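You operate a simulated robot arm through the tools that you are given. There is no shell and no other tool. Be economical: measure what you need, move in short steps, check, and stop when the job is done.

You run a simulated robot arm. Do the job below in one go: nothing can be reset, and whatever is moved stays where it is left.

TASK
Clean the white remote in the white box.
Fine: lid shut, knob on LONG for a remote, SHORT for a pen, green key once, wait for DONE, knob to OFF; leave it inside, lid shut.
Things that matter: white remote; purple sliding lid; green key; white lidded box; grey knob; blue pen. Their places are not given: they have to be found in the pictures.

The check looks at the end state, three seconds after you hand in, the way a careful person would. Anything else that was tipped, shoved, dropped, spilled or broken makes it a failure. A push-on lid holds only when it is set on centred and level and pressed home; a screw cap is set on level and turned clockwise until tight.

THE ROBOT
A 6-joint arm with a two-finger parallel gripper, fixed in place. Base frame: the origin is at the foot of the arm, x ahead of it, y to its left, z up; the work surface is at about z = -0.1. Readings come in cm, degrees, newtons and seconds.
With the tool pointing down near the work surface it reaches from about 14 to 60 cm from the base axis. Its first joint turns from -66.0 to 66.0 degrees. Payload 2.1 kg.
Tool frame: the origin (TCP) lies between the finger pads and is the grasp point; the fingertips stand 3 cm ahead of it; z points along the fingers, y is the line along which they close. The gripper opens to 9.4 cm. The fingers are 2.8 cm wide and 1 cm thick; the gripper's body (5 by 9.6 cm) begins 5.5 cm behind the TCP.
Orientation is told as [roll, pitch, yaw] about the base's x, y, z axes, in that order, counted from this pose: with the fingers straight down and closing along the base's y, the tool's x points along the base's -x, its y along +y and its z along -z.

THE INTERFACE
- The arm moves only by the tool servo_tool. Its argument "increments" is a list that holds one entry, the list of rows, each a list of 7 numbers: the shift along the base's x, y, z in cm, then the turn, a rotation vector about the base's x, y, z in degrees, then the finger opening in cm, from 0 to 9.4. In form: [[[dx, dy, dz, ax, ay, az, claw], ...]]. A call has 1 to 8 rows; each row shifts and turns the commanded pose from where the row before left it. A row lasts 0.2 s, in which the tool goes at most 5 cm and 8.6 degrees; a call with a longer step from one row to the next is refused whole, and so is a gripper value outside its range. Where a pose cannot be reached the arm comes as near as it can. A force on the tool above 40 N (or 10 N above the force at the start of the call, whichever is more), or a blocked arm, ends the call early, and 0.2 s more pass. The fingers move at their own pace (about 7.2 cm/s each) and stop on an object; they squeeze with about 25 N. The grip force told is the motor's: it shows also when the fingers shut on nothing. Time passes only in rows, and 0.2 s behind the last, so rows that do not move let the fingers close. It gives the time, the measured TCP pose, the force on the tool (base axes), the opening and the grip force at its end, in the units of the frame above (readings bear some noise).
- Cameras (640 x 400 px; columns grow to the right, rows downward): "scene" is fixed at [5.69, -35.9, 47.32]; the picture's right is [0.77, -0.64, 0.00], its down [-0.35, -0.42, -0.84] and it looks along [0.54, 0.64, -0.54] (base axes); focal length 252 px, centre (320, 200). "wrist" rides on the gripper at [7.6, 1.4, -10.2] in the tool frame; the picture's right is [-0.18, 0.98, 0.00], its down [-0.75, -0.14, -0.64] and it looks along [-0.63, -0.12, 0.77] (tool axes); focal length 243 px, centre (320, 200).
- capture(camera): a new picture of that camera. It takes no simulated time.
- measure_at(camera, pixels): there is no depth. For up to 12 entries [column, row, z] of the newest picture of that camera ("zoom" is the newest enlarged one), the place [x, y] in the base frame at which the ray of that pixel passes the height z, good to about 0.2 cm, but the place of the scene camera against the robot may be out by one fixed shift of up to 2.5 cm in any direction. It takes no simulated time.
- enlarge(camera, box): a new picture of the part [left, top, right, bottom] of that camera's present view, enlarged. It takes no simulated time.
- close_job(): hands the job in; it is judged then, once.

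Keep the steps short. Do not move on a guess: measure, check each grasp and each placing, and mend mistakes. In all there are 80 turns and 38 pictures (those below and enlarged ones count). Leave the gripper open and the arm clear of the work at the hand-in unless told otherwise, and finish with a single line.

The tools are called after "Call:" by a JSON object that holds its "name" and its "arguments". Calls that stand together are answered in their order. servo_tool: Moves the arm, as the interface text tells. Its arguments: {"type":"object","properties":{"increments":{"type":"array","items":{"type":"array","items":{"type":"array","items":{"type":"number"}}}}},"required":["increments"]} The other tools are called the same way: capture (camera) takes a picture; measure_at (camera, pixels) gives the place at which the rays of pixels pass given heights; enlarge (camera, box) takes an enlarged picture of a part of a camera's view; close_job () hands the job in.

At the start:

```text
time_s: 0.0
tool_pos: [30.99, 0.73, 36.96]
orientation: [0.0, 0.1, 0.0]
contact_force: [-0.4, -0.2, 0.1]
gripper_width: 9.4
gripper_force: 0.1
```

scene: 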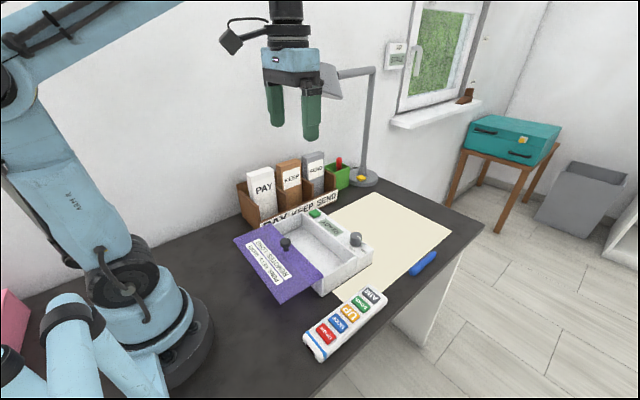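
wrist: 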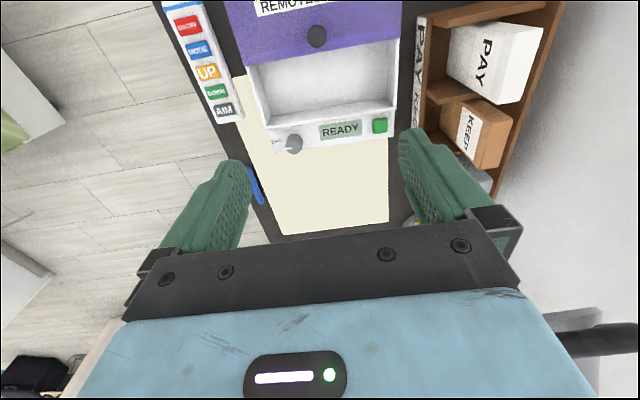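

I see the open white box with its purple lid slid back, the remote at the table edge and the knob and key on the box's far rim. I'll enlarge both views for details.

Call:
{"name": "enlarge", "arguments": {"camera": "scene", "box": [220, 180, 420, 370]}}

Call:
{"name": "enlarge", "arguments": {"camera": "wrist", "box": [150, 0, 430, 175]}}

```text
2.11 times, centred on (320, 275) of scene
```

zoom: 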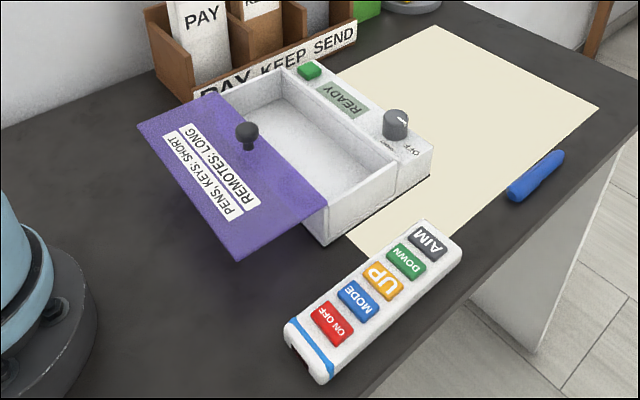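

```text
2.29 times, centred on (290, 88) of wrist
```

zoom: 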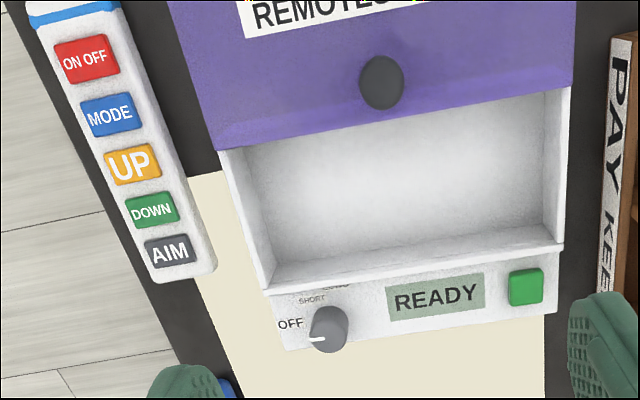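

Measuring the wrist view for the remote, box, lid knob, key and dial at several heights.

Call:
{"name": "measure_at", "arguments": {"camera": "zoom", "pixels": [[158, 283, 0], [158, 283, 2], [215, 268, 2], [30, 20, 2], [118, 5, 2], [381, 80, 6], [220, 150, 4], [572, 88, 4], [270, 290, 4], [562, 245, 4], [328, 330, 5], [525, 288, 4]]}}

Call:
{"name": "measure_at", "arguments": {"camera": "scene", "pixels": [[322, 298, 0], [322, 298, 4], [372, 265, 0], [372, 265, 4], [315, 213, 4], [355, 240, 5], [286, 243, 6], [305, 348, 0], [385, 298, 2], [364, 288, 2], [319, 362, 0]]}}

```text
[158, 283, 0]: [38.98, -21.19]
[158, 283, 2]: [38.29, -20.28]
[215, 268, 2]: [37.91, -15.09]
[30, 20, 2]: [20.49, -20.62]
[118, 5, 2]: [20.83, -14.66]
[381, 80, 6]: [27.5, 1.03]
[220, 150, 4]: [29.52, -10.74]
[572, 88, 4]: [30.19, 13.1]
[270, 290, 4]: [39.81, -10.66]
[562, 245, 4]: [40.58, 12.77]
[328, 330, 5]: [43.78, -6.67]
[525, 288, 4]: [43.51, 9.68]
```

```text
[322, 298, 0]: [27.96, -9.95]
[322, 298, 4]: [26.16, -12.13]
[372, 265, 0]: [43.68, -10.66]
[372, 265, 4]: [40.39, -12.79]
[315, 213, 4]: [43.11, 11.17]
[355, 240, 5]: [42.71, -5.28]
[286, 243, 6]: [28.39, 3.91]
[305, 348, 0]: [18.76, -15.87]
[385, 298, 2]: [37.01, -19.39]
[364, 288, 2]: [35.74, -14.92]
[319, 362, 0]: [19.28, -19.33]
```

The remote lies along x (about x 20–38, y −20.5 to −15), and the box compartment is about x 30–40, y −10.5 to 13. I'll move above the remote to look closer.

Call:
{"name": "servo_tool", "arguments": {"increments": [[[-0.27, -3.05, -2.7, 0, 0, 0, 9.4], [-0.27, -3.05, -2.7, 0, 0, 0, 9.4], [-0.27, -3.05, -2.7, 0, 0, 0, 9.4], [-0.27, -3.05, -2.7, 0, 0, 0, 9.4], [-0.27, -3.05, -2.7, 0, 0, 0, 9.4], [-0.27, -3.05, -2.7, 0, 0, 0, 9.4], [0, 0, 0, 0, 0, 0, 9.4]]]}}

Call:
{"name": "capture", "arguments": {"camera": "wrist"}}

```text
time_s: 1.6
tool_pos: [29.26, -17.54, 20.98]
orientation: [0.0, 0.1, -0.1]
contact_force: [0.9, -0.1, 0.3]
gripper_width: 9.39
gripper_force: 0.1
```

```text
33 pictures are left
```

wrist: 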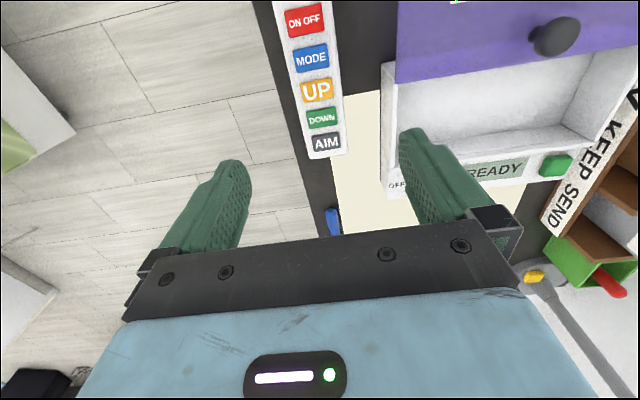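

Cross-checking heights by measuring the same points from this second viewpoint.

Call:
{"name": "measure_at", "arguments": {"camera": "wrist", "pixels": [[310, 158, 0], [310, 158, 2], [344, 153, 2], [275, 5, 2], [333, 5, 2], [555, 37, 6], [555, 37, 9], [397, 84, 4], [388, 183, 4], [556, 166, 5], [556, 166, 3], [383, 66, 4]]}}

Call:
{"name": "capture", "arguments": {"camera": "scene"}}

```text
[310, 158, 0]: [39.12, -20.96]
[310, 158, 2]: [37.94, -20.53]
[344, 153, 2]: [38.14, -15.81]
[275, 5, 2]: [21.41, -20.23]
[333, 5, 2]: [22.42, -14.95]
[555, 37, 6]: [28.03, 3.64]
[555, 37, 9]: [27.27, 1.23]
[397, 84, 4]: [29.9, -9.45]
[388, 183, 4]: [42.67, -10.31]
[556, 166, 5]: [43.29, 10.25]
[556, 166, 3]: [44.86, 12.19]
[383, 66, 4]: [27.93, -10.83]
```

```text
32 pictures are left
```

scene: 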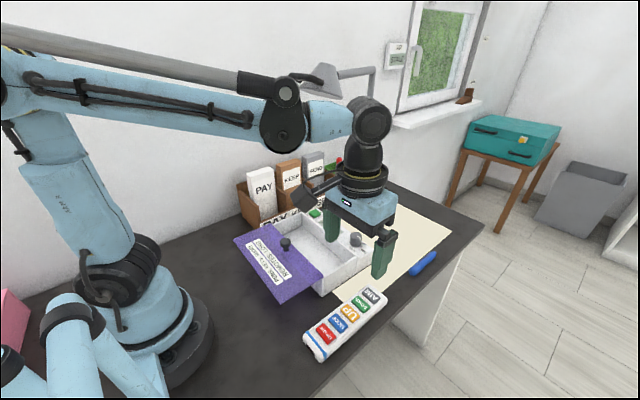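

The remote is centred near (28.9, −17.95); the lid top is at z ≈ 6.4 and its handle at (27.2, 1.1, 9). Descending over the remote.

Call:
{"name": "servo_tool", "arguments": {"increments": [[[-0.2, -0.4, -4, 0, 0, 0, 9.4], [-0.2, 0, -4, 0, 0, 0, 9.4], [0, 0, -4, 0, 0, 0, 9.4], [0, 0, -3, 0, 0, 0, 9.4], [0, 0, 0, 0, 0, 0, 9.4]]]}}

Call:
{"name": "capture", "arguments": {"camera": "wrist"}}

Call:
{"name": "capture", "arguments": {"camera": "scene"}}

```text
time_s: 2.8
tool_pos: [28.97, -17.97, 6.03]
orientation: [0.0, -0.1, 0.1]
contact_force: [-0.7, 0.1, -0.4]
gripper_width: 9.43
gripper_force: 0.0
```

```text
31 pictures are left
```

wrist: 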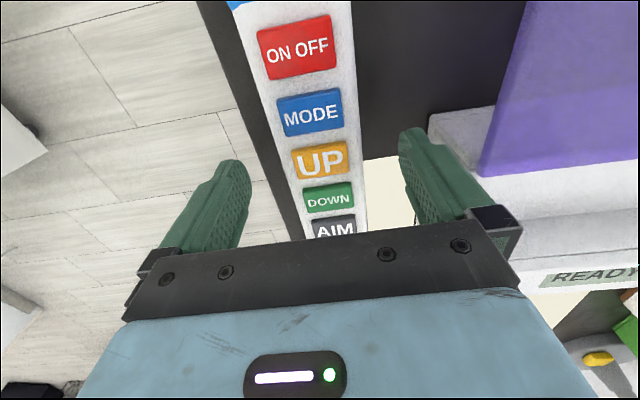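

```text
30 pictures are left
```

scene: 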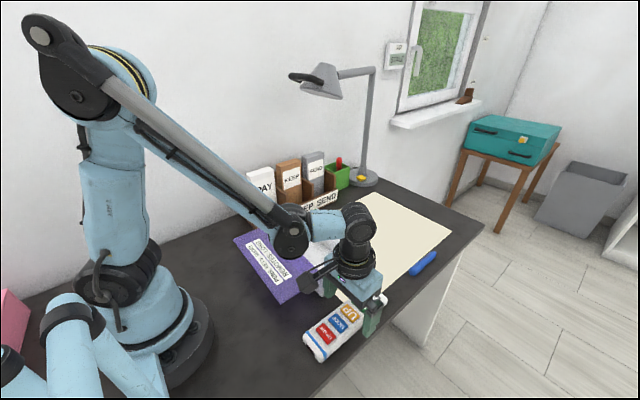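

The remote sits centred between the fingers. Going down 2.7 cm and closing.

Call:
{"name": "servo_tool", "arguments": {"increments": [[[0, 0, -1.5, 0, 0, 0, 9.4], [0, 0, -1.2, 0, 0, 0, 9.4], [0, 0, 0, 0, 0, 0, 5], [0, 0, 0, 0, 0, 0, 3.5], [0, 0, 0, 0, 0, 0, 3.5]]]}}

```text
time_s: 4.0
tool_pos: [29.09, -17.97, 3.22]
orientation: [0.0, -0.1, 0.0]
contact_force: [-0.1, 0.2, -0.1]
gripper_width: 5.55
gripper_force: 25.0
```

Grip at 5.55 cm, 25 N. Lifting.

Call:
{"name": "servo_tool", "arguments": {"increments": [[[0, 0, 1, 0, 0, 0, 3.5], [0, 0, 4, 0, 0, 0, 3.5], [0, 0, 4, 0, 0, 0, 3.5], [0, 0, 4, 0, 0, 0, 3.5], [0, 0, 4, 0, 0, 0, 3.5], [0, 0, 0, 0, 0, 0, 3.5]]]}}

Call:
{"name": "capture", "arguments": {"camera": "scene"}}

Call:
{"name": "capture", "arguments": {"camera": "wrist"}}

```text
time_s: 5.4
tool_pos: [28.85, -18.15, 20.0]
orientation: [0.0, 0.0, 0.0]
contact_force: [-0.7, 0.1, -1.7]
gripper_width: 5.55
gripper_force: 25.0
```

```text
29 pictures are left
```

scene: 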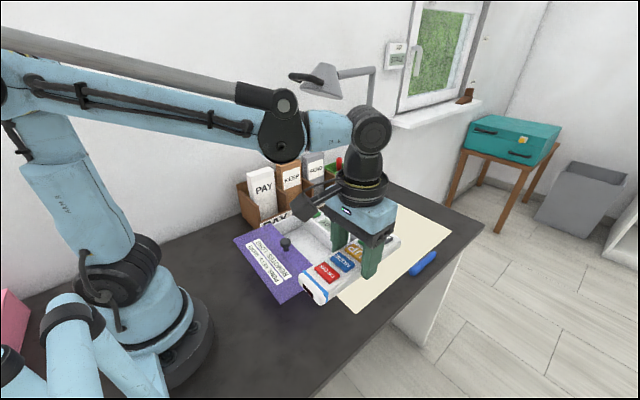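

```text
28 pictures are left
```

wrist: 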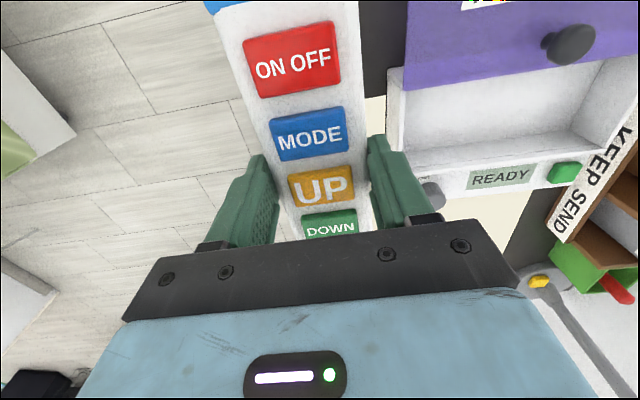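

Held level. Now turning 90° while carrying it above the compartment at about (34.5, 1).

Call:
{"name": "servo_tool", "arguments": {"increments": [[[0.47, 1.6, 0, 0, 0, 7.5, 3.5], [0.47, 1.6, 0, 0, 0, 7.5, 3.5], [0.47, 1.6, 0, 0, 0, 7.5, 3.5], [0.47, 1.6, 0, 0, 0, 7.5, 3.5], [0.47, 1.6, 0, 0, 0, 7.5, 3.5], [0.47, 1.6, 0, 0, 0, 7.5, 3.5], [0, 0, 0, 0, 0, 0, 3.5]]]}}

Call:
{"name": "servo_tool", "arguments": {"increments": [[[0.47, 1.6, 0, 0, 0, 7.5, 3.5], [0.47, 1.6, 0, 0, 0, 7.5, 3.5], [0.47, 1.6, 0, 0, 0, 7.5, 3.5], [0.47, 1.6, 0, 0, 0, 7.5, 3.5], [0.47, 1.6, 0, 0, 0, 7.5, 3.5], [0.47, 1.6, 0, 0, 0, 7.5, 3.5], [0, 0, 0, 0, 0, 0, 3.5]]]}}

Call:
{"name": "capture", "arguments": {"camera": "wrist"}}

Call:
{"name": "capture", "arguments": {"camera": "scene"}}

```text
time_s: 7.0
tool_pos: [31.81, -8.3, 20.17]
orientation: [-0.1, 0.0, 45.1]
contact_force: [-0.8, -0.6, -0.4]
gripper_width: 5.54
gripper_force: 24.7
```

```text
time_s: 8.6
tool_pos: [34.68, 1.26, 20.09]
orientation: [0.0, 0.0, 90.1]
contact_force: [0.1, 0.9, -0.8]
gripper_width: 5.56
gripper_force: 24.8
```

```text
27 pictures are left
```

wrist: 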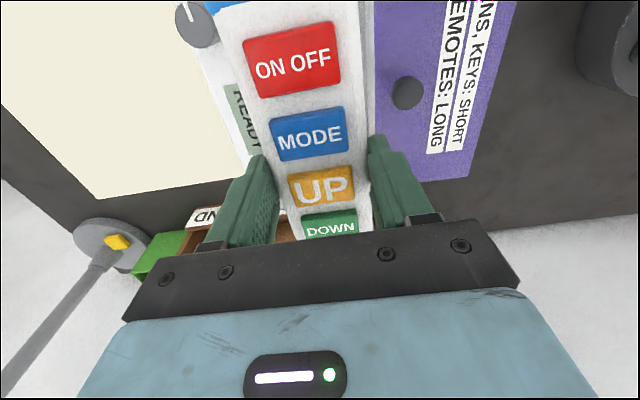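

```text
26 pictures are left
```

scene: 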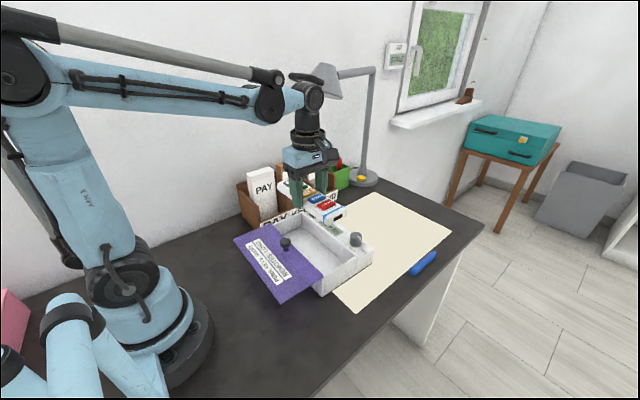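

Enlarging the box to find the inner walls.

Call:
{"name": "enlarge", "arguments": {"camera": "scene", "box": [225, 180, 385, 300]}}

```text
3.33 times, centred on (305, 240) of scene
```

zoom: 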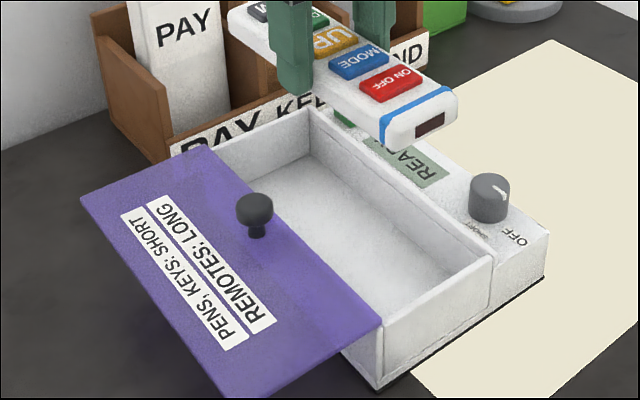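

Call:
{"name": "measure_at", "arguments": {"camera": "zoom", "pixels": [[254, 205, 9], [310, 112, 6.2], [474, 262, 6.2], [490, 256, 6.2], [378, 316, 6.4], [212, 147, 6.4], [304, 158, 1], [440, 292, 1], [82, 198, 6.4], [488, 183, 8], [378, 385, 0], [548, 236, 6]]}}

```text
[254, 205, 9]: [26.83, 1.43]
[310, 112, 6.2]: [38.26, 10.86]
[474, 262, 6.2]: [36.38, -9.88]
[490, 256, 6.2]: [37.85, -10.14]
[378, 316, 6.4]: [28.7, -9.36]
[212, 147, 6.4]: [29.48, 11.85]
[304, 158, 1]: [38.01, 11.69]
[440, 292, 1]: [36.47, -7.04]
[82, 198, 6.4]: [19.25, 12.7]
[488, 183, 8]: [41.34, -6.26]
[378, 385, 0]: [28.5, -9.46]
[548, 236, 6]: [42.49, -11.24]
```

The scene camera is off by about (+0.7, −0.5). Compartment: x ≈ 29.7–38.9, y ≈ −10.2–10.4. Shifting to (34.3, 0) and lowering to just above the rim to check.

Call:
{"name": "servo_tool", "arguments": {"increments": [[[-0.2, -0.6, -3, 0, 0, 0, 3.5], [-0.15, -0.6, -3, 0, 0, 0, 3.5], [0, 0, -2.8, 0, 0, 0, 3.5], [0, 0, 0, 0, 0, 0, 3.5]]]}}

Call:
{"name": "enlarge", "arguments": {"camera": "scene", "box": [225, 180, 385, 300]}}

Call:
{"name": "capture", "arguments": {"camera": "wrist"}}

```text
time_s: 9.6
tool_pos: [34.29, 0.18, 11.47]
orientation: [0.0, 0.0, 90.1]
contact_force: [0.0, -0.1, -0.8]
gripper_width: 5.55
gripper_force: 25.3
```

```text
3.33 times, centred on (305, 240) of scene
```

zoom: 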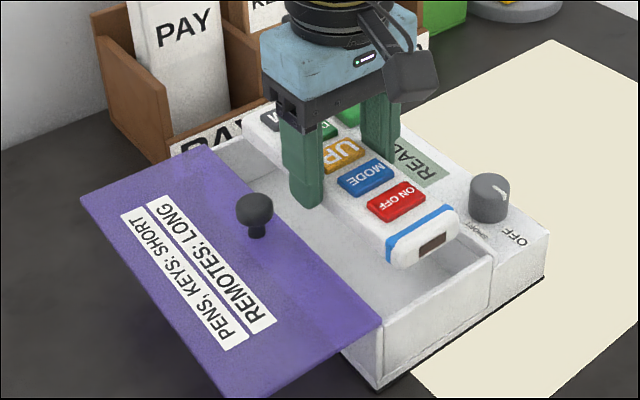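

```text
23 pictures are left
```

wrist: 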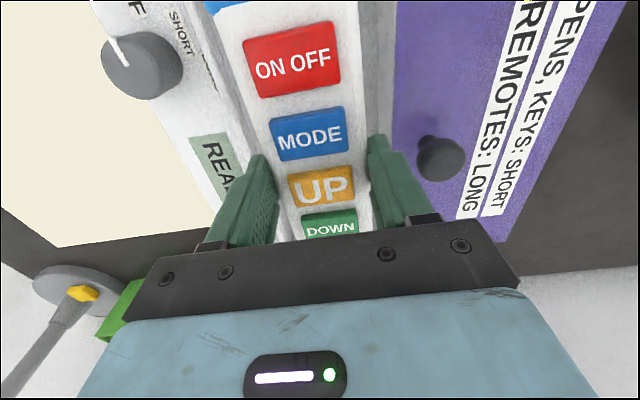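

Measuring remote end against walls in both views.

Call:
{"name": "measure_at", "arguments": {"camera": "zoom", "pixels": [[398, 267, 8.2], [458, 236, 8.2], [272, 118, 10.5]]}}

Call:
{"name": "measure_at", "arguments": {"camera": "wrist", "pixels": [[395, 60, 6.4], [391, 120, 6.4], [212, 60, 6.2], [232, 130, 6.2], [226, 30, 8.2], [359, 20, 10.5]]}}

```text
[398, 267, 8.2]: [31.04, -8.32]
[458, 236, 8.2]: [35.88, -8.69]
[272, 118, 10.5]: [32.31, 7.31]
```

```text
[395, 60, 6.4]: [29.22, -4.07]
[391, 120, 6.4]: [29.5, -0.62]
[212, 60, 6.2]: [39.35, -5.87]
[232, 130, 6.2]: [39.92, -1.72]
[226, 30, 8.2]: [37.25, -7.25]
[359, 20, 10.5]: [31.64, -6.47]
```

Clearances look fine (about 1.2 cm at ends). Lowering in, force watched.

Call:
{"name": "servo_tool", "arguments": {"increments": [[[0.1, 0, -2.5, 0, 0, 0, 3.5], [0, 0, -2, 0, 0, 0, 3.5], [0, 0, -1, 0, 0, 0, 3.5], [0, 0, 0, 0, 0, 0, 3.5]]]}}

Call:
{"name": "enlarge", "arguments": {"camera": "scene", "box": [225, 180, 385, 300]}}

```text
time_s: 10.6
tool_pos: [34.57, 0.05, 5.79]
orientation: [-0.1, -0.1, 90.0]
contact_force: [-0.1, 1.0, -0.6]
gripper_width: 5.53
gripper_force: 25.3
```

```text
3.33 times, centred on (305, 240) of scene
```

zoom: 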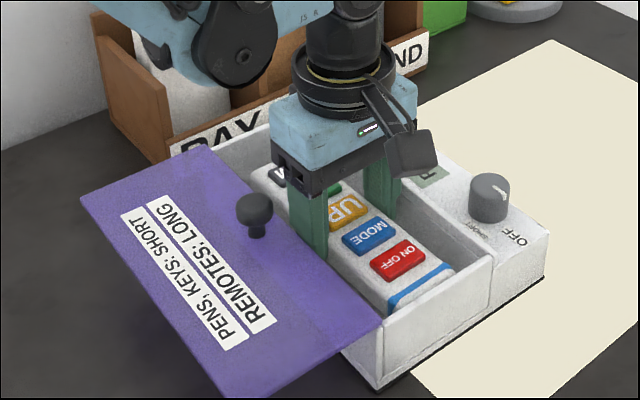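

Inside cleanly. Going down in small steps until the floor is felt.

Call:
{"name": "servo_tool", "arguments": {"increments": [[[0, 0, -0.7, 0, 0, 0, 3.5], [0, 0, -0.5, 0, 0, 0, 3.5], [0, 0, -0.3, 0, 0, 0, 3.5], [0, 0, 0, 0, 0, 0, 3.5]]]}}

```text
time_s: 11.6
tool_pos: [34.52, 0.05, 4.31]
orientation: [0.0, -0.1, 90.0]
contact_force: [-0.4, 3.3, 18.7]
gripper_width: 5.56
gripper_force: 24.9
```

18.7 N upward: the floor is reached. Opening slightly.

Call:
{"name": "servo_tool", "arguments": {"increments": [[[0, 0, 0.1, 0, 0, 0, 6.4], [0, 0, 0, 0, 0, 0, 6.4], [0, 0, 1, 0, 0, 0, 6.4], [0, 0, 3, 0, 0, 0, 6.4], [0, 0, 4, 0, 0, 0, 6.4], [0, 0, 4, 0, 0, 0, 6.4], [0, 0, 0, 0, 0, 0, 6.4]]]}}

Call:
{"name": "enlarge", "arguments": {"camera": "scene", "box": [225, 180, 385, 300]}}

```text
time_s: 13.2
tool_pos: [34.38, 0.16, 16.36]
orientation: [0.0, 0.0, 90.0]
contact_force: [0.3, 0.1, 0.1]
gripper_width: 6.41
gripper_force: 0.2
```

```text
3.33 times, centred on (305, 240) of scene
```

zoom: 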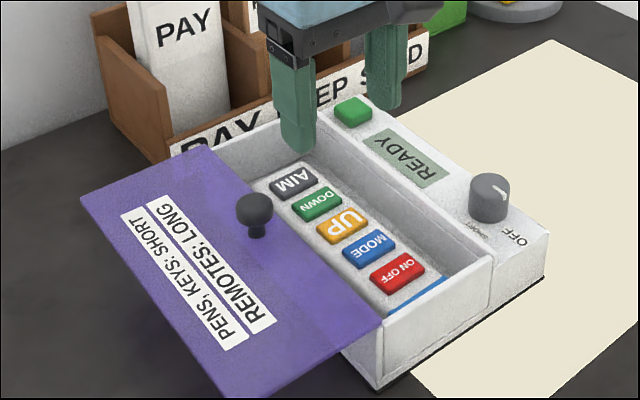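

The remote lies flat inside. Now moving above the lid handle near (27.2, 1.1).

Call:
{"name": "servo_tool", "arguments": {"increments": [[[-2.4, 0.3, 0, 0, 0, 0, 6.4], [-2.4, 0.3, 0, 0, 0, 0, 6.4], [-2.4, 0.3, 0, 0, 0, 0, 6.4], [0, 0, 0, 0, 0, 0, 6.4]]]}}

Call:
{"name": "capture", "arguments": {"camera": "wrist"}}

```text
time_s: 14.2
tool_pos: [27.29, 1.06, 16.35]
orientation: [0.0, 0.1, 90.0]
contact_force: [0.3, 0.3, 0.4]
gripper_width: 6.42
gripper_force: 0.0
```

```text
20 pictures are left
```

wrist: 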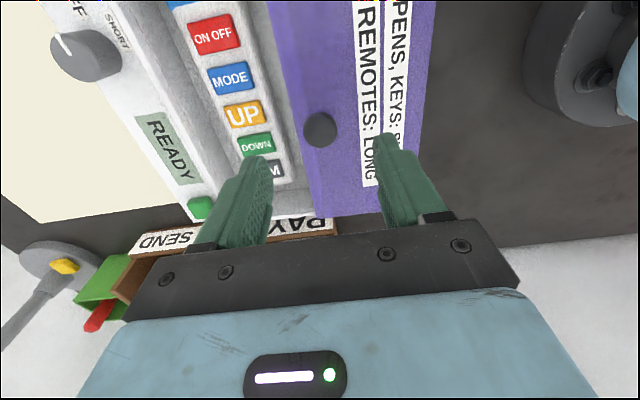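

Call:
{"name": "measure_at", "arguments": {"camera": "wrist", "pixels": [[320, 129, 8], [320, 129, 9], [320, 129, 10], [305, 129, 9], [336, 129, 9], [200, 206, 6], [85, 52, 7], [85, 52, 8]]}}

```text
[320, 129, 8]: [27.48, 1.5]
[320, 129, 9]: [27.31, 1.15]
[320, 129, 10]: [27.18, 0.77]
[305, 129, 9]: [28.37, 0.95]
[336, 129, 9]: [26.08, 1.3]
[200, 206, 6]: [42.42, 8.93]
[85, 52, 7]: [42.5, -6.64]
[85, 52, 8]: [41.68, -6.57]
```

Handle at (27.3, 1.1), ~2.3 cm across. Descending around it, then closing gently.

Call:
{"name": "servo_tool", "arguments": {"increments": [[[0, 0, -3, 0, 0, 0, 6.4], [0, 0, -2, 0, 0, 0, 6.4], [0, 0, -1, 0, 0, 0, 6.4], [0, 0, 0, 0, 0, 0, 6.4]]]}}

Call:
{"name": "enlarge", "arguments": {"camera": "scene", "box": [225, 180, 385, 300]}}

```text
time_s: 15.2
tool_pos: [27.5, 0.86, 10.34]
orientation: [0.0, 0.0, 90.0]
contact_force: [-0.3, 0.3, -0.2]
gripper_width: 6.39
gripper_force: 0.0
```

```text
3.33 times, centred on (305, 240) of scene
```

zoom: 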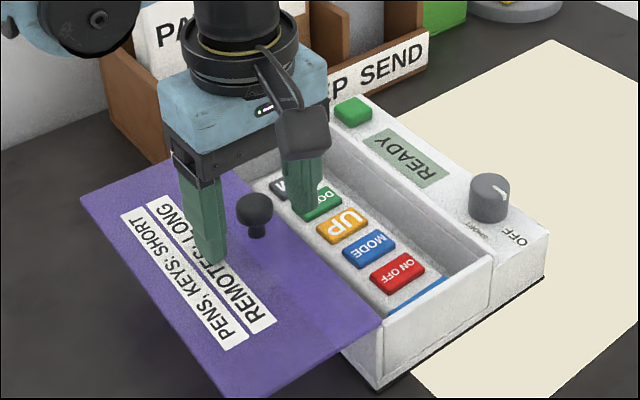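

The handle stands between the fingers. Closing on it.

Call:
{"name": "servo_tool", "arguments": {"increments": [[[0, 0, 0, 0, 0, 0, 3.5], [0, 0, 0, 0, 0, 0, 1.5], [0, 0, 0, 0, 0, 0, 1.5], [0, 0, 0, 0, 0, 0, 1.5]]]}}

```text
time_s: 16.2
tool_pos: [27.39, 0.97, 10.24]
orientation: [0.0, 0.0, 90.0]
contact_force: [1.5, -0.4, -0.9]
gripper_width: 2.48
gripper_force: 25.1
```

Gripped at 2.48 cm. Sliding the lid along +x in short steps.

Call:
{"name": "servo_tool", "arguments": {"increments": [[[1, 0, 0, 0, 0, 0, 1.5], [1.5, 0, 0, 0, 0, 0, 1.5], [1.5, 0, 0, 0, 0, 0, 1.5], [1.5, 0, 0, 0, 0, 0, 1.5], [0, 0, 0, 0, 0, 0, 1.5]]]}}

Call:
{"name": "enlarge", "arguments": {"camera": "scene", "box": [225, 180, 385, 300]}}

```text
time_s: 17.4
tool_pos: [32.64, 0.94, 10.34]
orientation: [0.1, 0.0, 90.0]
contact_force: [0.4, -4.0, 0.3]
gripper_width: 2.47
gripper_force: 24.7
```

```text
3.33 times, centred on (305, 240) of scene
```

zoom: 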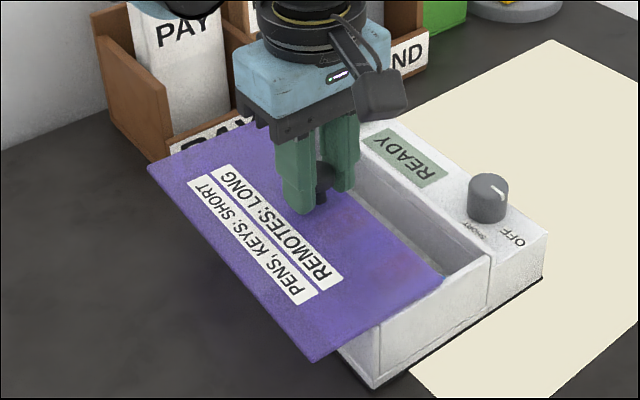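

The lid slides; the box stayed put. Continuing to the stop.

Call:
{"name": "servo_tool", "arguments": {"increments": [[[1.5, 0, 0, 0, 0, 0, 1.5], [1.3, 0, 0, 0, 0, 0, 1.5], [0.6, 0, 0, 0, 0, 0, 1.5], [0.4, 0, 0, 0, 0, 0, 1.5], [0.3, 0, 0, 0, 0, 0, 1.5], [0, 0, 0, 0, 0, 0, 1.5]]]}}

Call:
{"name": "enlarge", "arguments": {"camera": "scene", "box": [225, 180, 385, 300]}}

```text
time_s: 18.8
tool_pos: [36.85, 0.83, 10.23]
orientation: [0.0, -0.1, 90.0]
contact_force: [-0.6, -1.1, 0.2]
gripper_width: 2.51
gripper_force: 25.3
```

```text
3.33 times, centred on (305, 240) of scene
```

zoom: 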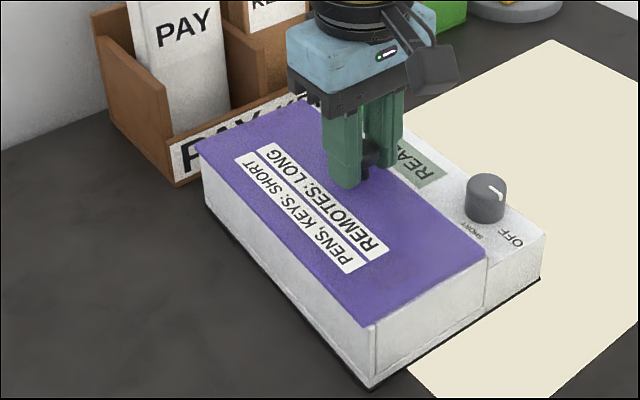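

Nearly flush. Nudging further to feel the end stop.

Call:
{"name": "servo_tool", "arguments": {"increments": [[[0.15, 0, 0, 0, 0, 0, 1.5], [0.15, 0, 0, 0, 0, 0, 1.5], [0.1, 0, 0, 0, 0, 0, 1.5], [0, 0, 0, 0, 0, 0, 1.5]]]}}

```text
time_s: 19.8
tool_pos: [37.39, 1.0, 10.28]
orientation: [0.1, -0.1, 89.9]
contact_force: [-5.4, -4.2, 0.9]
gripper_width: 2.48
gripper_force: 24.7
```

Call:
{"name": "servo_tool", "arguments": {"increments": [[[0.15, 0, 0, 0, 0, 0, 1.5], [0.0, 0, 0, 0, 0, 0, 1.5]]]}}

Call:
{"name": "enlarge", "arguments": {"camera": "scene", "box": [225, 180, 385, 300]}}

```text
time_s: 20.4
tool_pos: [37.23, 0.98, 10.4]
orientation: [0.2, -0.1, 90.1]
contact_force: [-10.7, -3.0, 0.1]
gripper_width: 2.51
gripper_force: 25.1
```

```text
3.33 times, centred on (305, 240) of scene
```

zoom: 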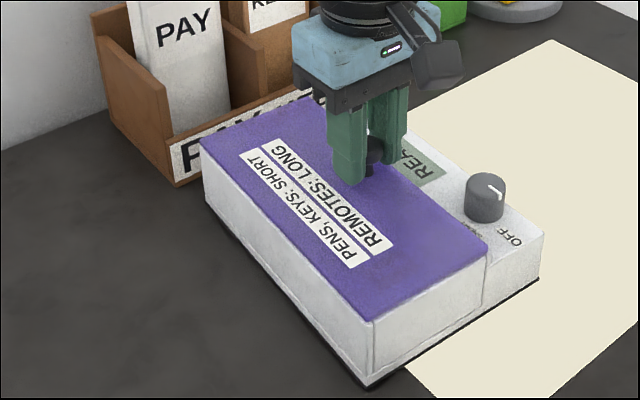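

Force rises to −10.7 N with no motion: the lid is at its stop. Releasing and lifting, then looking at the dial from above.

Call:
{"name": "servo_tool", "arguments": {"increments": [[[-0.15, 0, 0, 0, 0, 0, 5], [0, 0, 0, 0, 0, 0, 5], [0, 0, 2, 0, 0, 0, 5], [0, 0, 4, 0, 0, 0, 5], [2, -2, 4, 0, 0, 0, 5], [2, -3, 0, 0, 0, 0, 5], [1, -2, 0, 0, 0, 0, 5], [0, 0, 0, 0, 0, 0, 5]]]}}

Call:
{"name": "capture", "arguments": {"camera": "wrist"}}

```text
time_s: 22.2
tool_pos: [42.34, -5.97, 20.45]
orientation: [-0.1, 0.0, 90.0]
contact_force: [0.2, 0.2, -1.0]
gripper_width: 5.0
gripper_force: 0.2
```

```text
15 pictures are left
```

wrist: 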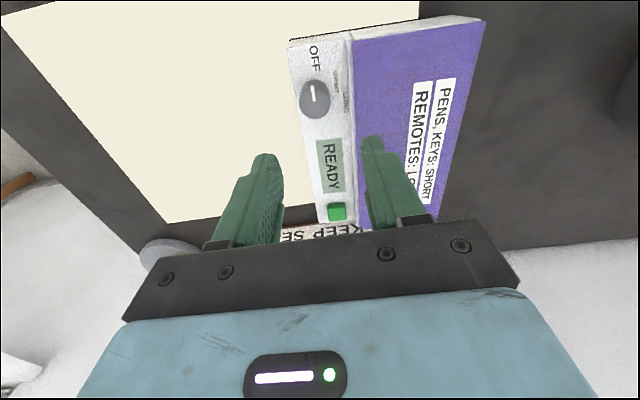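

Call:
{"name": "enlarge", "arguments": {"camera": "wrist", "box": [270, 30, 390, 130]}}

Call:
{"name": "measure_at", "arguments": {"camera": "wrist", "pixels": [[315, 95, 7], [315, 95, 8], [315, 95, 9], [299, 95, 8], [331, 95, 8], [336, 212, 6]]}}

```text
4.00 times, centred on (330, 80) of wrist
```

zoom: 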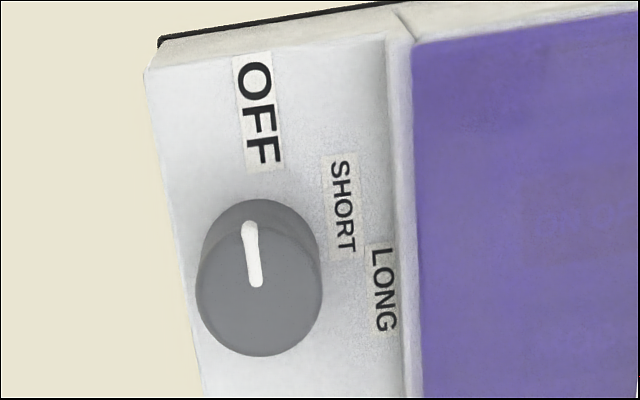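

```text
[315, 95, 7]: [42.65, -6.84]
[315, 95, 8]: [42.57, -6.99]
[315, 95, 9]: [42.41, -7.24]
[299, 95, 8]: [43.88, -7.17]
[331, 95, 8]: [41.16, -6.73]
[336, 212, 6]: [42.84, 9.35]
```

Call:
{"name": "measure_at", "arguments": {"camera": "zoom", "pixels": [[258, 110, 6], [340, 205, 6], [384, 287, 6], [261, 262, 6], [259, 290, 7.5], [259, 290, 8.5], [250, 225, 8], [257, 285, 8], [322, 290, 8], [196, 290, 8]]}}

```text
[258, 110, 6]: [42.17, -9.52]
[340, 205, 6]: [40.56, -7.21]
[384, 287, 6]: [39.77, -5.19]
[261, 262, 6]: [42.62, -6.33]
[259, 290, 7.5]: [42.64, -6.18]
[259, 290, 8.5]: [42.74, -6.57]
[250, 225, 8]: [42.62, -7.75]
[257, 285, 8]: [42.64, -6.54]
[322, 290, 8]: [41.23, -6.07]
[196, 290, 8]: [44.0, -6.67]
```

Dial centre ≈ (42.65, −6.4), top z ≈ 8, pointer toward −y (OFF); LONG lies about 110–120° clockwise. Descending around the dial.

Call:
{"name": "servo_tool", "arguments": {"increments": [[[0.3, -0.43, -3, 0, 0, 0, 5], [0, 0, -3, 0, 0, 0, 5], [0, 0, -2.5, 0, 0, 0, 5], [0, 0, -1.5, 0, 0, 0, 5], [0, 0, 0, 0, 0, 0, 5]]]}}

Call:
{"name": "enlarge", "arguments": {"camera": "scene", "box": [285, 180, 405, 280]}}

```text
time_s: 23.4
tool_pos: [42.76, -6.41, 10.39]
orientation: [-0.1, 0.0, 90.0]
contact_force: [1.0, -0.4, 0.2]
gripper_width: 5.0
gripper_force: 0.1
```

```text
4.00 times, centred on (345, 230) of scene
```

zoom: 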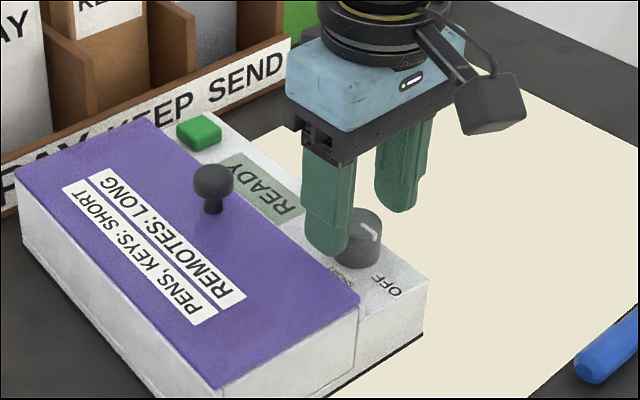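

Fingers straddle the dial. Lowering 0.5 cm and closing.

Call:
{"name": "servo_tool", "arguments": {"increments": [[[0, 0, -0.5, 0, 0, 0, 5], [0, 0, 0, 0, 0, 0, 3.5], [0, 0, 0, 0, 0, 0, 2], [0, 0, 0, 0, 0, 0, 2]]]}}

```text
time_s: 24.4
tool_pos: [42.69, -6.42, 9.87]
orientation: [-0.1, 0.0, 90.0]
contact_force: [6.7, -1.7, -0.1]
gripper_width: 2.86
gripper_force: 25.2
```

Dial gripped (2.86 cm). Turning clockwise 60° first, with a 0.1 cm recentring.

Call:
{"name": "servo_tool", "arguments": {"increments": [[[0.1, 0, 0, 0, 0, -7.5, 2], [0, 0, 0, 0, 0, -7.5, 2], [0, 0, 0, 0, 0, -7.5, 2], [0, 0, 0, 0, 0, -7.5, 2], [0, 0, 0, 0, 0, -7.5, 2], [0, 0, 0, 0, 0, -7.5, 2], [0, 0, 0, 0, 0, -7.5, 2], [0, 0, 0, 0, 0, -7.5, 2]]]}}

Call:
{"name": "enlarge", "arguments": {"camera": "scene", "box": [315, 200, 395, 270]}}

```text
time_s: 26.2
tool_pos: [42.57, -6.45, 9.85]
orientation: [0.3, -0.1, 30.1]
contact_force: [-15.3, 20.6, 15.8]
gripper_width: 2.82
gripper_force: 25.2
```

```text
5.71 times, centred on (355, 235) of scene
```

zoom: 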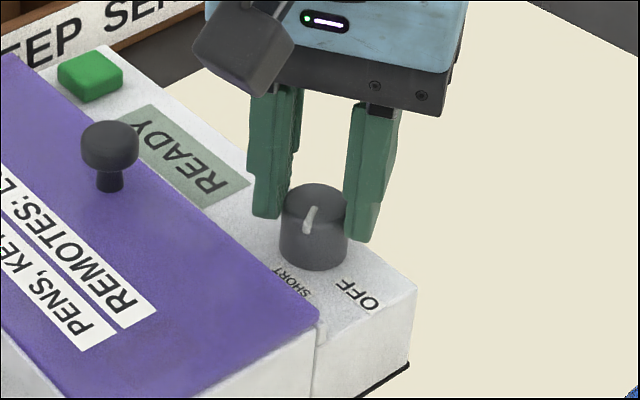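

The turn works but side force is rising (−15, 21). I'll measure the finger tips relative to the dial.

Call:
{"name": "measure_at", "arguments": {"camera": "zoom", "pixels": [[268, 217, 6.87], [346, 238, 6.87], [368, 241, 6.87], [313, 203, 8], [313, 203, 8.3], [313, 249, 6], [305, 232, 8], [314, 206, 8], [283, 205, 8], [345, 205, 8]]}}

```text
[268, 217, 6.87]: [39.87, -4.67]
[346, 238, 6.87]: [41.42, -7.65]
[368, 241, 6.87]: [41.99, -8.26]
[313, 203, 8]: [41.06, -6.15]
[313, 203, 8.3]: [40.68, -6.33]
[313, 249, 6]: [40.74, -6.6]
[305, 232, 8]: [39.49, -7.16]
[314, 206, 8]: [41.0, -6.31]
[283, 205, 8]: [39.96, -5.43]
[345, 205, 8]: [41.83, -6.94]
```

By this the dial top is really at z ≈ 7.2 and its centre near (42.6, −6.05), so the grip is shallow and a bit off. Pointer turned 60° fine. Releasing, recentring.

Call:
{"name": "servo_tool", "arguments": {"increments": [[[0, 0, 0, 0, 0, 0, 4.4], [0, 0, 0, 0, 0, 0, 4.4], [0, 0.35, 0, 0, 0, 0, 4.4], [0, 0, 0, 0, 0, 0, 4.4]]]}}

Call:
{"name": "enlarge", "arguments": {"camera": "scene", "box": [315, 200, 395, 270]}}

```text
time_s: 27.2
tool_pos: [42.77, -6.18, 9.94]
orientation: [-0.1, 0.0, 30.0]
contact_force: [0.3, -0.3, -1.0]
gripper_width: 4.39
gripper_force: 0.2
```

```text
5.71 times, centred on (355, 235) of scene
```

zoom: 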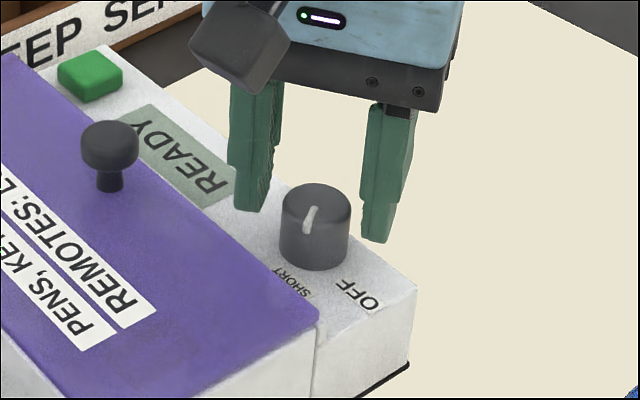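

The dial sits slightly to the left of the finger midpoint; shifting (−0.1, +0.35), lowering 1.2 cm and closing.

Call:
{"name": "servo_tool", "arguments": {"increments": [[[-0.1, 0.35, 0, 0, 0, 0, 4.6], [0, 0, -0.6, 0, 0, 0, 4.6], [0, 0, -0.6, 0, 0, 0, 4.6], [0, 0, 0, 0, 0, 0, 4.6], [0, 0, 0, 0, 0, 0, 3], [0, 0, 0, 0, 0, 0, 2], [0, 0, 0, 0, 0, 0, 2]]]}}

```text
time_s: 28.8
tool_pos: [42.53, -5.91, 8.62]
orientation: [-0.1, -0.1, 30.1]
contact_force: [4.0, -10.3, 1.5]
gripper_width: 2.91
gripper_force: 24.7
```

Good grip with a small residual side force; trimming (0.05, −0.1) and turning another 54° clockwise.

Call:
{"name": "servo_tool", "arguments": {"increments": [[[0.05, -0.1, 0, 0, 0, -6, 2], [0, 0, 0, 0, 0, -8, 2], [0, 0, 0, 0, 0, -8, 2], [0, 0, 0, 0, 0, -8, 2], [0, 0, 0, 0, 0, -8, 2], [0, 0, 0, 0, 0, -8, 2], [0, 0, 0, 0, 0, -8, 2], [0, 0, 0, 0, 0, 0, 2]]]}}

Call:
{"name": "enlarge", "arguments": {"camera": "scene", "box": [315, 200, 395, 270]}}

```text
time_s: 30.6
tool_pos: [42.52, -5.88, 8.77]
orientation: [0.0, -0.1, -24.1]
contact_force: [-2.1, 2.6, 0.5]
gripper_width: 2.89
gripper_force: 25.3
```

```text
5.71 times, centred on (355, 235) of scene
```

zoom: 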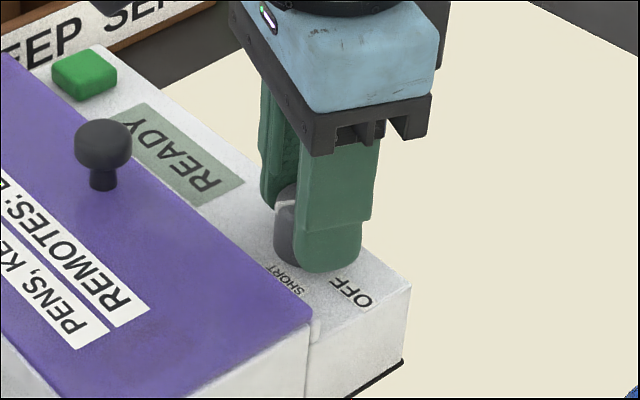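

Turned to 114°. Releasing and rising, then rotating back to look at the dial.

Call:
{"name": "servo_tool", "arguments": {"increments": [[[0, 0, 0, 0, 0, 0, 4.4], [0, 0, 0, 0, 0, 0, 4.4], [0, 0, 1.5, 0, 0, 0, 4.4], [0, 0, 3, 0, 0, 0, 4.4], [0, 0, 3.5, 0, 0, 8.1, 4.4], [0, 0, 3.5, 0, 0, 8.1, 4.4], [0, 0, 0, 0, 0, 8.1, 4.4], [0, 0, 0, 0, 0, 8.1, 4.4]]]}}

Call:
{"name": "servo_tool", "arguments": {"increments": [[[0, 0, 0, 0, 0, 8.2, 4.4], [0, 0, 0, 0, 0, 8.2, 4.4], [0, 0, 0, 0, 0, 8.2, 4.4], [0, 0, 0, 0, 0, 8.2, 2], [0, 0, 0, 0, 0, 8.2, 0], [0, 0, 0, 0, 0, 8.2, 0], [0, 0, 0, 0, 0, 8.2, 0], [0, 0, 0, 0, 0, 8.2, 0]]]}}

Call:
{"name": "servo_tool", "arguments": {"increments": [[[0, 0, 0, 0, 0, 8.2, 0], [0, 0, 0, 0, 0, 8, 0], [0, 0, 0, 0, 0, 0, 0]]]}}

Call:
{"name": "enlarge", "arguments": {"camera": "wrist", "box": [230, 30, 430, 230]}}

```text
time_s: 32.4
tool_pos: [42.77, -5.78, 20.16]
orientation: [0.1, 0.0, 8.5]
contact_force: [-0.5, -0.3, 0.2]
gripper_width: 4.45
gripper_force: 0.0
```

```text
time_s: 34.2
tool_pos: [42.7, -5.83, 20.28]
orientation: [0.0, 0.0, 74.2]
contact_force: [0.1, -0.3, 0.1]
gripper_width: 0.04
gripper_force: 24.7
```

```text
time_s: 35.0
tool_pos: [42.7, -5.83, 20.2]
orientation: [0.0, 0.0, 90.2]
contact_force: [0.4, 0.0, -0.6]
gripper_width: 0.03
gripper_force: 25.2
```

```text
2.00 times, centred on (330, 130) of wrist
```

zoom: 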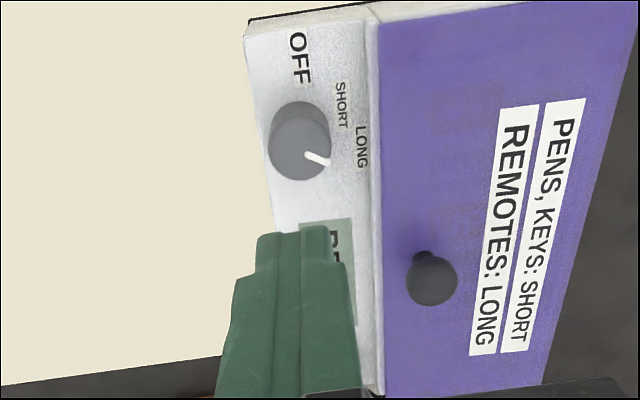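

The pointer aims at the LONG label. Measuring the dial's current centre for later and the panel.

Call:
{"name": "measure_at", "arguments": {"camera": "zoom", "pixels": [[299, 148, 7.2], [300, 128, 5.2], [300, 60, 5.2], [341, 105, 5.2], [362, 147, 5.2], [306, 153, 7.2], [328, 162, 7.2], [432, 280, 9]]}}

```text
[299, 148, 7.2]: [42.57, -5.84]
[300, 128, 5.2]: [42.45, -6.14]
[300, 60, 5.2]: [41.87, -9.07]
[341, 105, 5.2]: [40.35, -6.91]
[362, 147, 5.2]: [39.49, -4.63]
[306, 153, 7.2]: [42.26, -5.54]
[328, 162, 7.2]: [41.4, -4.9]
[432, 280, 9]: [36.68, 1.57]
```

Dial is on LONG, centre (42.5, −6.0). With fingers closed, moving above the green key near (42.5, 9.5), tips ~2.5 cm above.

Call:
{"name": "servo_tool", "arguments": {"increments": [[[0, 4, 0, 0, 0, 0, 0], [-0.1, 4, 0, 0, 0, 0, 0], [-0.1, 4, 0, 0, 0, 0, 0], [0, 3.3, -1, 0, 0, 0, 0], [0, 0, -4, 0, 0, 0, 0], [0, 0, -4, 0, 0, 0, 0], [0, 0, 0, 0, 0, 0, 0]]]}}

Call:
{"name": "enlarge", "arguments": {"camera": "scene", "box": [270, 180, 390, 270]}}

```text
time_s: 36.6
tool_pos: [42.53, 9.43, 11.11]
orientation: [0.0, 0.1, 90.2]
contact_force: [-1.2, -0.7, -0.4]
gripper_width: 0.0
gripper_force: 24.6
```

```text
4.44 times, centred on (330, 225) of scene
```

zoom: 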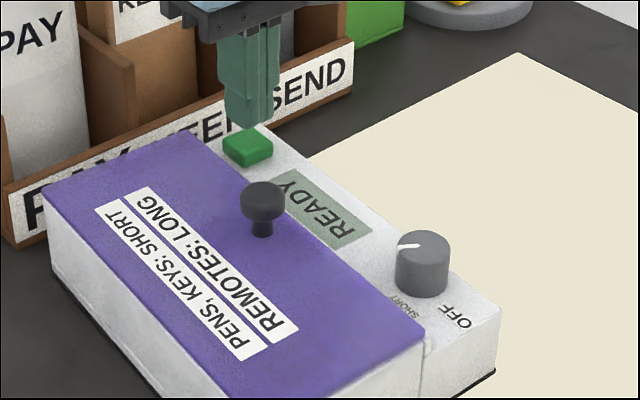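

Call:
{"name": "measure_at", "arguments": {"camera": "zoom", "pixels": [[228, 118, 8.1], [270, 118, 8.1], [247, 128, 8.1], [247, 144, 5.7], [247, 144, 6.2], [421, 246, 7.2], [262, 192, 9]]}}

```text
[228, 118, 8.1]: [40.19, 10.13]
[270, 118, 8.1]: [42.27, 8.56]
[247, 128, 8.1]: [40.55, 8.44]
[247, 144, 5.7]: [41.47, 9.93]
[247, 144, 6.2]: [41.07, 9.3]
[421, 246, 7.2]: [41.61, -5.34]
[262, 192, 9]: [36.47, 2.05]
```

Aligned with the key (≈(42.4, 9.3)). Lowering close to it.

Call:
{"name": "servo_tool", "arguments": {"increments": [[[-0.1, -0.05, -1.2, 0, 0, 0, 0], [0, 0, -0.5, 0, 0, 0, 0], [0, 0, 0, 0, 0, 0, 0]]]}}

Call:
{"name": "servo_tool", "arguments": {"increments": [[[0, 0, -0.2, 0, 0, 0, 0], [0, 0, -0.2, 0, 0, 0, 0], [0, 0, 0, 0, 0, 0, 0]]]}}

```text
time_s: 37.4
tool_pos: [42.38, 9.41, 9.4]
orientation: [0.0, 0.0, 90.2]
contact_force: [0.6, 1.0, 0.1]
gripper_width: 0.0
gripper_force: 25.1
```

```text
time_s: 38.2
tool_pos: [42.33, 9.45, 9.07]
orientation: [0.0, 0.1, 90.2]
contact_force: [-0.3, -0.6, 0.2]
gripper_width: 0.01
gripper_force: 24.9
```

No contact yet (tip z ≈ 6.05). Continuing down in small steps.

Call:
{"name": "servo_tool", "arguments": {"increments": [[[0, 0, -0.2, 0, 0, 0, 0], [0, 0, -0.15, 0, 0, 0, 0], [0, 0, 0, 0, 0, 0, 0]]]}}

```text
time_s: 39.0
tool_pos: [42.44, 9.41, 8.61]
orientation: [0.0, -0.1, 90.2]
contact_force: [-0.3, 1.1, 4.2]
gripper_width: 0.0
gripper_force: 25.1
```

Contact (4.2 N). Pressing on a bit more.

Call:
{"name": "servo_tool", "arguments": {"increments": [[[0, 0, -0.15, 0, 0, 0, 0], [0, 0, -0.1, 0, 0, 0, 0]]]}}

Call:
{"name": "enlarge", "arguments": {"camera": "scene", "box": [270, 180, 390, 270]}}

```text
time_s: 39.6
tool_pos: [42.32, 9.32, 8.44]
orientation: [0.0, 0.0, 90.2]
contact_force: [0.5, -1.6, 11.4]
gripper_width: 0.0
gripper_force: 24.9
```

```text
4.44 times, centred on (330, 225) of scene
```

zoom: 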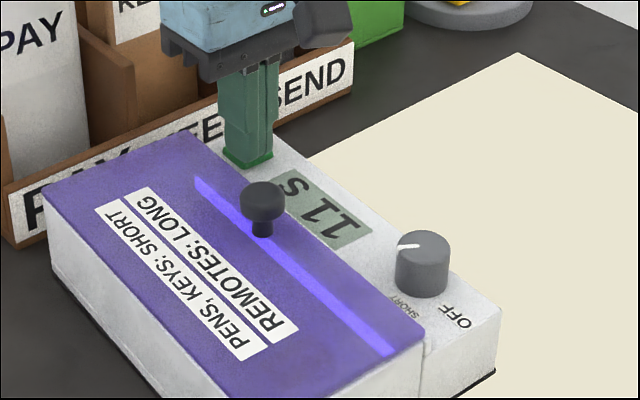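

Pressed: display counts "11 S" with the UV light on. Lifting straight off, then returning above the dial while turning to the regrip angle.

Call:
{"name": "servo_tool", "arguments": {"increments": [[[0, 0, 1.5, 0, 0, 0, 0], [0, 0, 4, 0, 0, 0, 0], [0, 0, 4, 0, 0, 0, 0], [0, 0, 2, 0, 0, 0, 0], [0, -4, 0, 0, 0, -8, 4.4], [0, -4, 0, 0, 0, -8, 4.4], [0.1, -4, 0, 0, 0, -8, 4.4], [0, -3.4, 0, 0, 0, -8, 4.4]]]}}

Call:
{"name": "servo_tool", "arguments": {"increments": [[[0, 0, 0, 0, 0, -8.2, 4.4], [0, 0, 0, 0, 0, -8.2, 4.4], [0, 0, 0, 0, 0, -8.2, 4.4], [0, 0, 0, 0, 0, -8.2, 4.4], [0, 0, 0, 0, 0, -8.2, 4.4], [0, 0, 0, 0, 0, -8.2, 4.4], [0, 0, 0, 0, 0, -8.2, 4.4], [0, 0, 0, 0, 0, -8.2, 4.4]]]}}

Call:
{"name": "servo_tool", "arguments": {"increments": [[[0, 0, 0, 0, 0, -8.2, 4.4], [0, 0, 0, 0, 0, -8.2, 4.4], [0, 0, 0, 0, 0, 0, 4.4], [0, 0, 0, 0, 0, 0, 4.4], [0, 0, 0, 0, 0, 0, 4.4], [0, 0, 0, 0, 0, 0, 4.4], [0, 0, 0, 0, 0, 0, 4.4], [0, 0, 0, 0, 0, 0, 4.4]]]}}

Call:
{"name": "servo_tool", "arguments": {"increments": [[[0, 0, 0, 0, 0, 0, 4.4], [0, 0, 0, 0, 0, 0, 4.4], [0, 0, 0, 0, 0, 0, 4.4], [0, 0, 0, 0, 0, 0, 4.4], [0, 0, 0, 0, 0, 0, 4.4], [0, 0, 0, 0, 0, 0, 4.4], [0, 0, 0, 0, 0, 0, 4.4], [0, 0, 0, 0, 0, 0, 4.4]]]}}

Call:
{"name": "servo_tool", "arguments": {"increments": [[[0, 0, 0, 0, 0, 0, 4.4], [0, 0, 0, 0, 0, 0, 4.4], [0, 0, 0, 0, 0, 0, 4.4], [0, 0, 0, 0, 0, 0, 4.4], [0, 0, 0, 0, 0, 0, 4.4], [0, 0, 0, 0, 0, 0, 4.4], [0, 0, 0, 0, 0, 0, 4.4], [0, 0, 0, 0, 0, 0, 4.4]]]}}

Call:
{"name": "servo_tool", "arguments": {"increments": [[[0, 0, 0, 0, 0, 0, 4.4], [0, 0, 0, 0, 0, 0, 4.4], [0, 0, 0, 0, 0, 0, 4.4], [0, 0, 0, 0, 0, 0, 4.4], [0, 0, 0, 0, 0, 0, 4.4], [0, 0, 0, 0, 0, 0, 4.4], [0, 0, 0, 0, 0, 0, 4.4], [0, 0, 0, 0, 0, 0, 4.4]]]}}

Call:
{"name": "servo_tool", "arguments": {"increments": [[[0, 0, 0, 0, 0, 0, 4.4], [0, 0, 0, 0, 0, 0, 4.4], [0, 0, 0, 0, 0, 0, 4.4], [0, 0, 0, 0, 0, 0, 4.4], [0, 0, 0, 0, 0, 0, 4.4], [0, 0, 0, 0, 0, 0, 4.4], [0, 0, 0, 0, 0, 0, 4.4], [0, 0, 0, 0, 0, 0, 4.4]]]}}

Call:
{"name": "enlarge", "arguments": {"camera": "scene", "box": [270, 180, 390, 270]}}

```text
time_s: 41.4
tool_pos: [42.54, -5.94, 19.93]
orientation: [0.0, -0.1, 58.1]
contact_force: [0.2, -0.4, -0.2]
gripper_width: 4.41
gripper_force: 0.0
```

```text
time_s: 43.2
tool_pos: [42.43, -5.97, 19.96]
orientation: [0.0, 0.1, -7.6]
contact_force: [0.0, 0.2, -0.2]
gripper_width: 4.39
gripper_force: 0.0
```

```text
time_s: 45.0
tool_pos: [42.41, -6.0, 19.93]
orientation: [0.0, 0.1, -23.9]
contact_force: [-0.1, 1.0, 0.3]
gripper_width: 4.39
gripper_force: 0.0
```

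```text
time_s: 46.8
tool_pos: [42.36, -6.16, 19.92]
orientation: [0.0, 0.0, -23.8]
contact_force: [0.1, -0.3, -0.2]
gripper_width: 4.38
gripper_force: 0.0
```

```text
time_s: 48.6
tool_pos: [42.53, -6.03, 20.1]
orientation: [0.0, 0.0, -23.8]
contact_force: [-0.9, 0.6, 0.7]
gripper_width: 4.41
gripper_force: 0.0
```

```text
time_s: 50.4
tool_pos: [42.36, -5.87, 20.01]
orientation: [-0.1, 0.0, -23.8]
contact_force: [0.0, 0.7, -0.3]
gripper_width: 4.41
gripper_force: 0.1
```

```text
time_s: 52.2
tool_pos: [42.35, -6.04, 19.98]
orientation: [0.0, -0.1, -23.8]
contact_force: [-0.2, 0.2, 0.1]
gripper_width: 4.41
gripper_force: 0.1
```

```text
4.44 times, centred on (330, 225) of scene
```

zoom: 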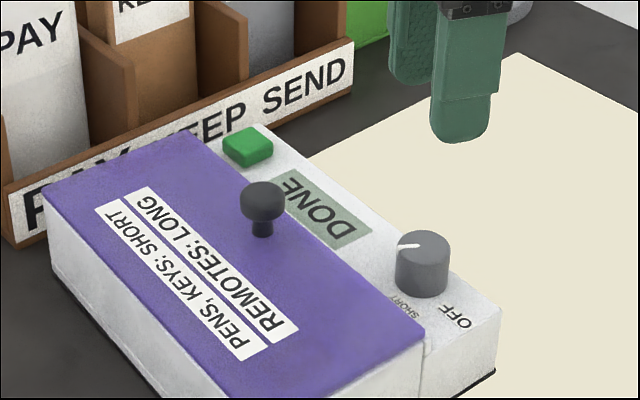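

DONE is displayed. Descending on the dial to turn it back.

Call:
{"name": "servo_tool", "arguments": {"increments": [[[0.1, 0.07, -4, 0, 0, 0, 4.6], [0, 0, -4, 0, 0, 0, 4.6], [0, 0, -2, 0, 0, 0, 4.6], [0, 0, -0.8, 0, 0, 0, 4.6], [0, 0, -0.5, 0, 0, 0, 4.6], [0, 0, 0, 0, 0, 0, 4.6]]]}}

Call:
{"name": "servo_tool", "arguments": {"increments": [[[0, 0, 0, 0, 0, 0, 3.2], [0, 0, 0, 0, 0, 0, 2], [0, 0, 0, 0, 0, 0, 2]]]}}

```text
time_s: 53.6
tool_pos: [42.64, -5.85, 8.56]
orientation: [0.0, 0.0, -23.8]
contact_force: [0.3, -0.2, -0.3]
gripper_width: 4.61
gripper_force: 0.1
```

```text
time_s: 54.4
tool_pos: [42.53, -5.83, 8.66]
orientation: [0.0, 0.1, -23.8]
contact_force: [-0.2, 0.5, 0.2]
gripper_width: 2.91
gripper_force: 25.4
```

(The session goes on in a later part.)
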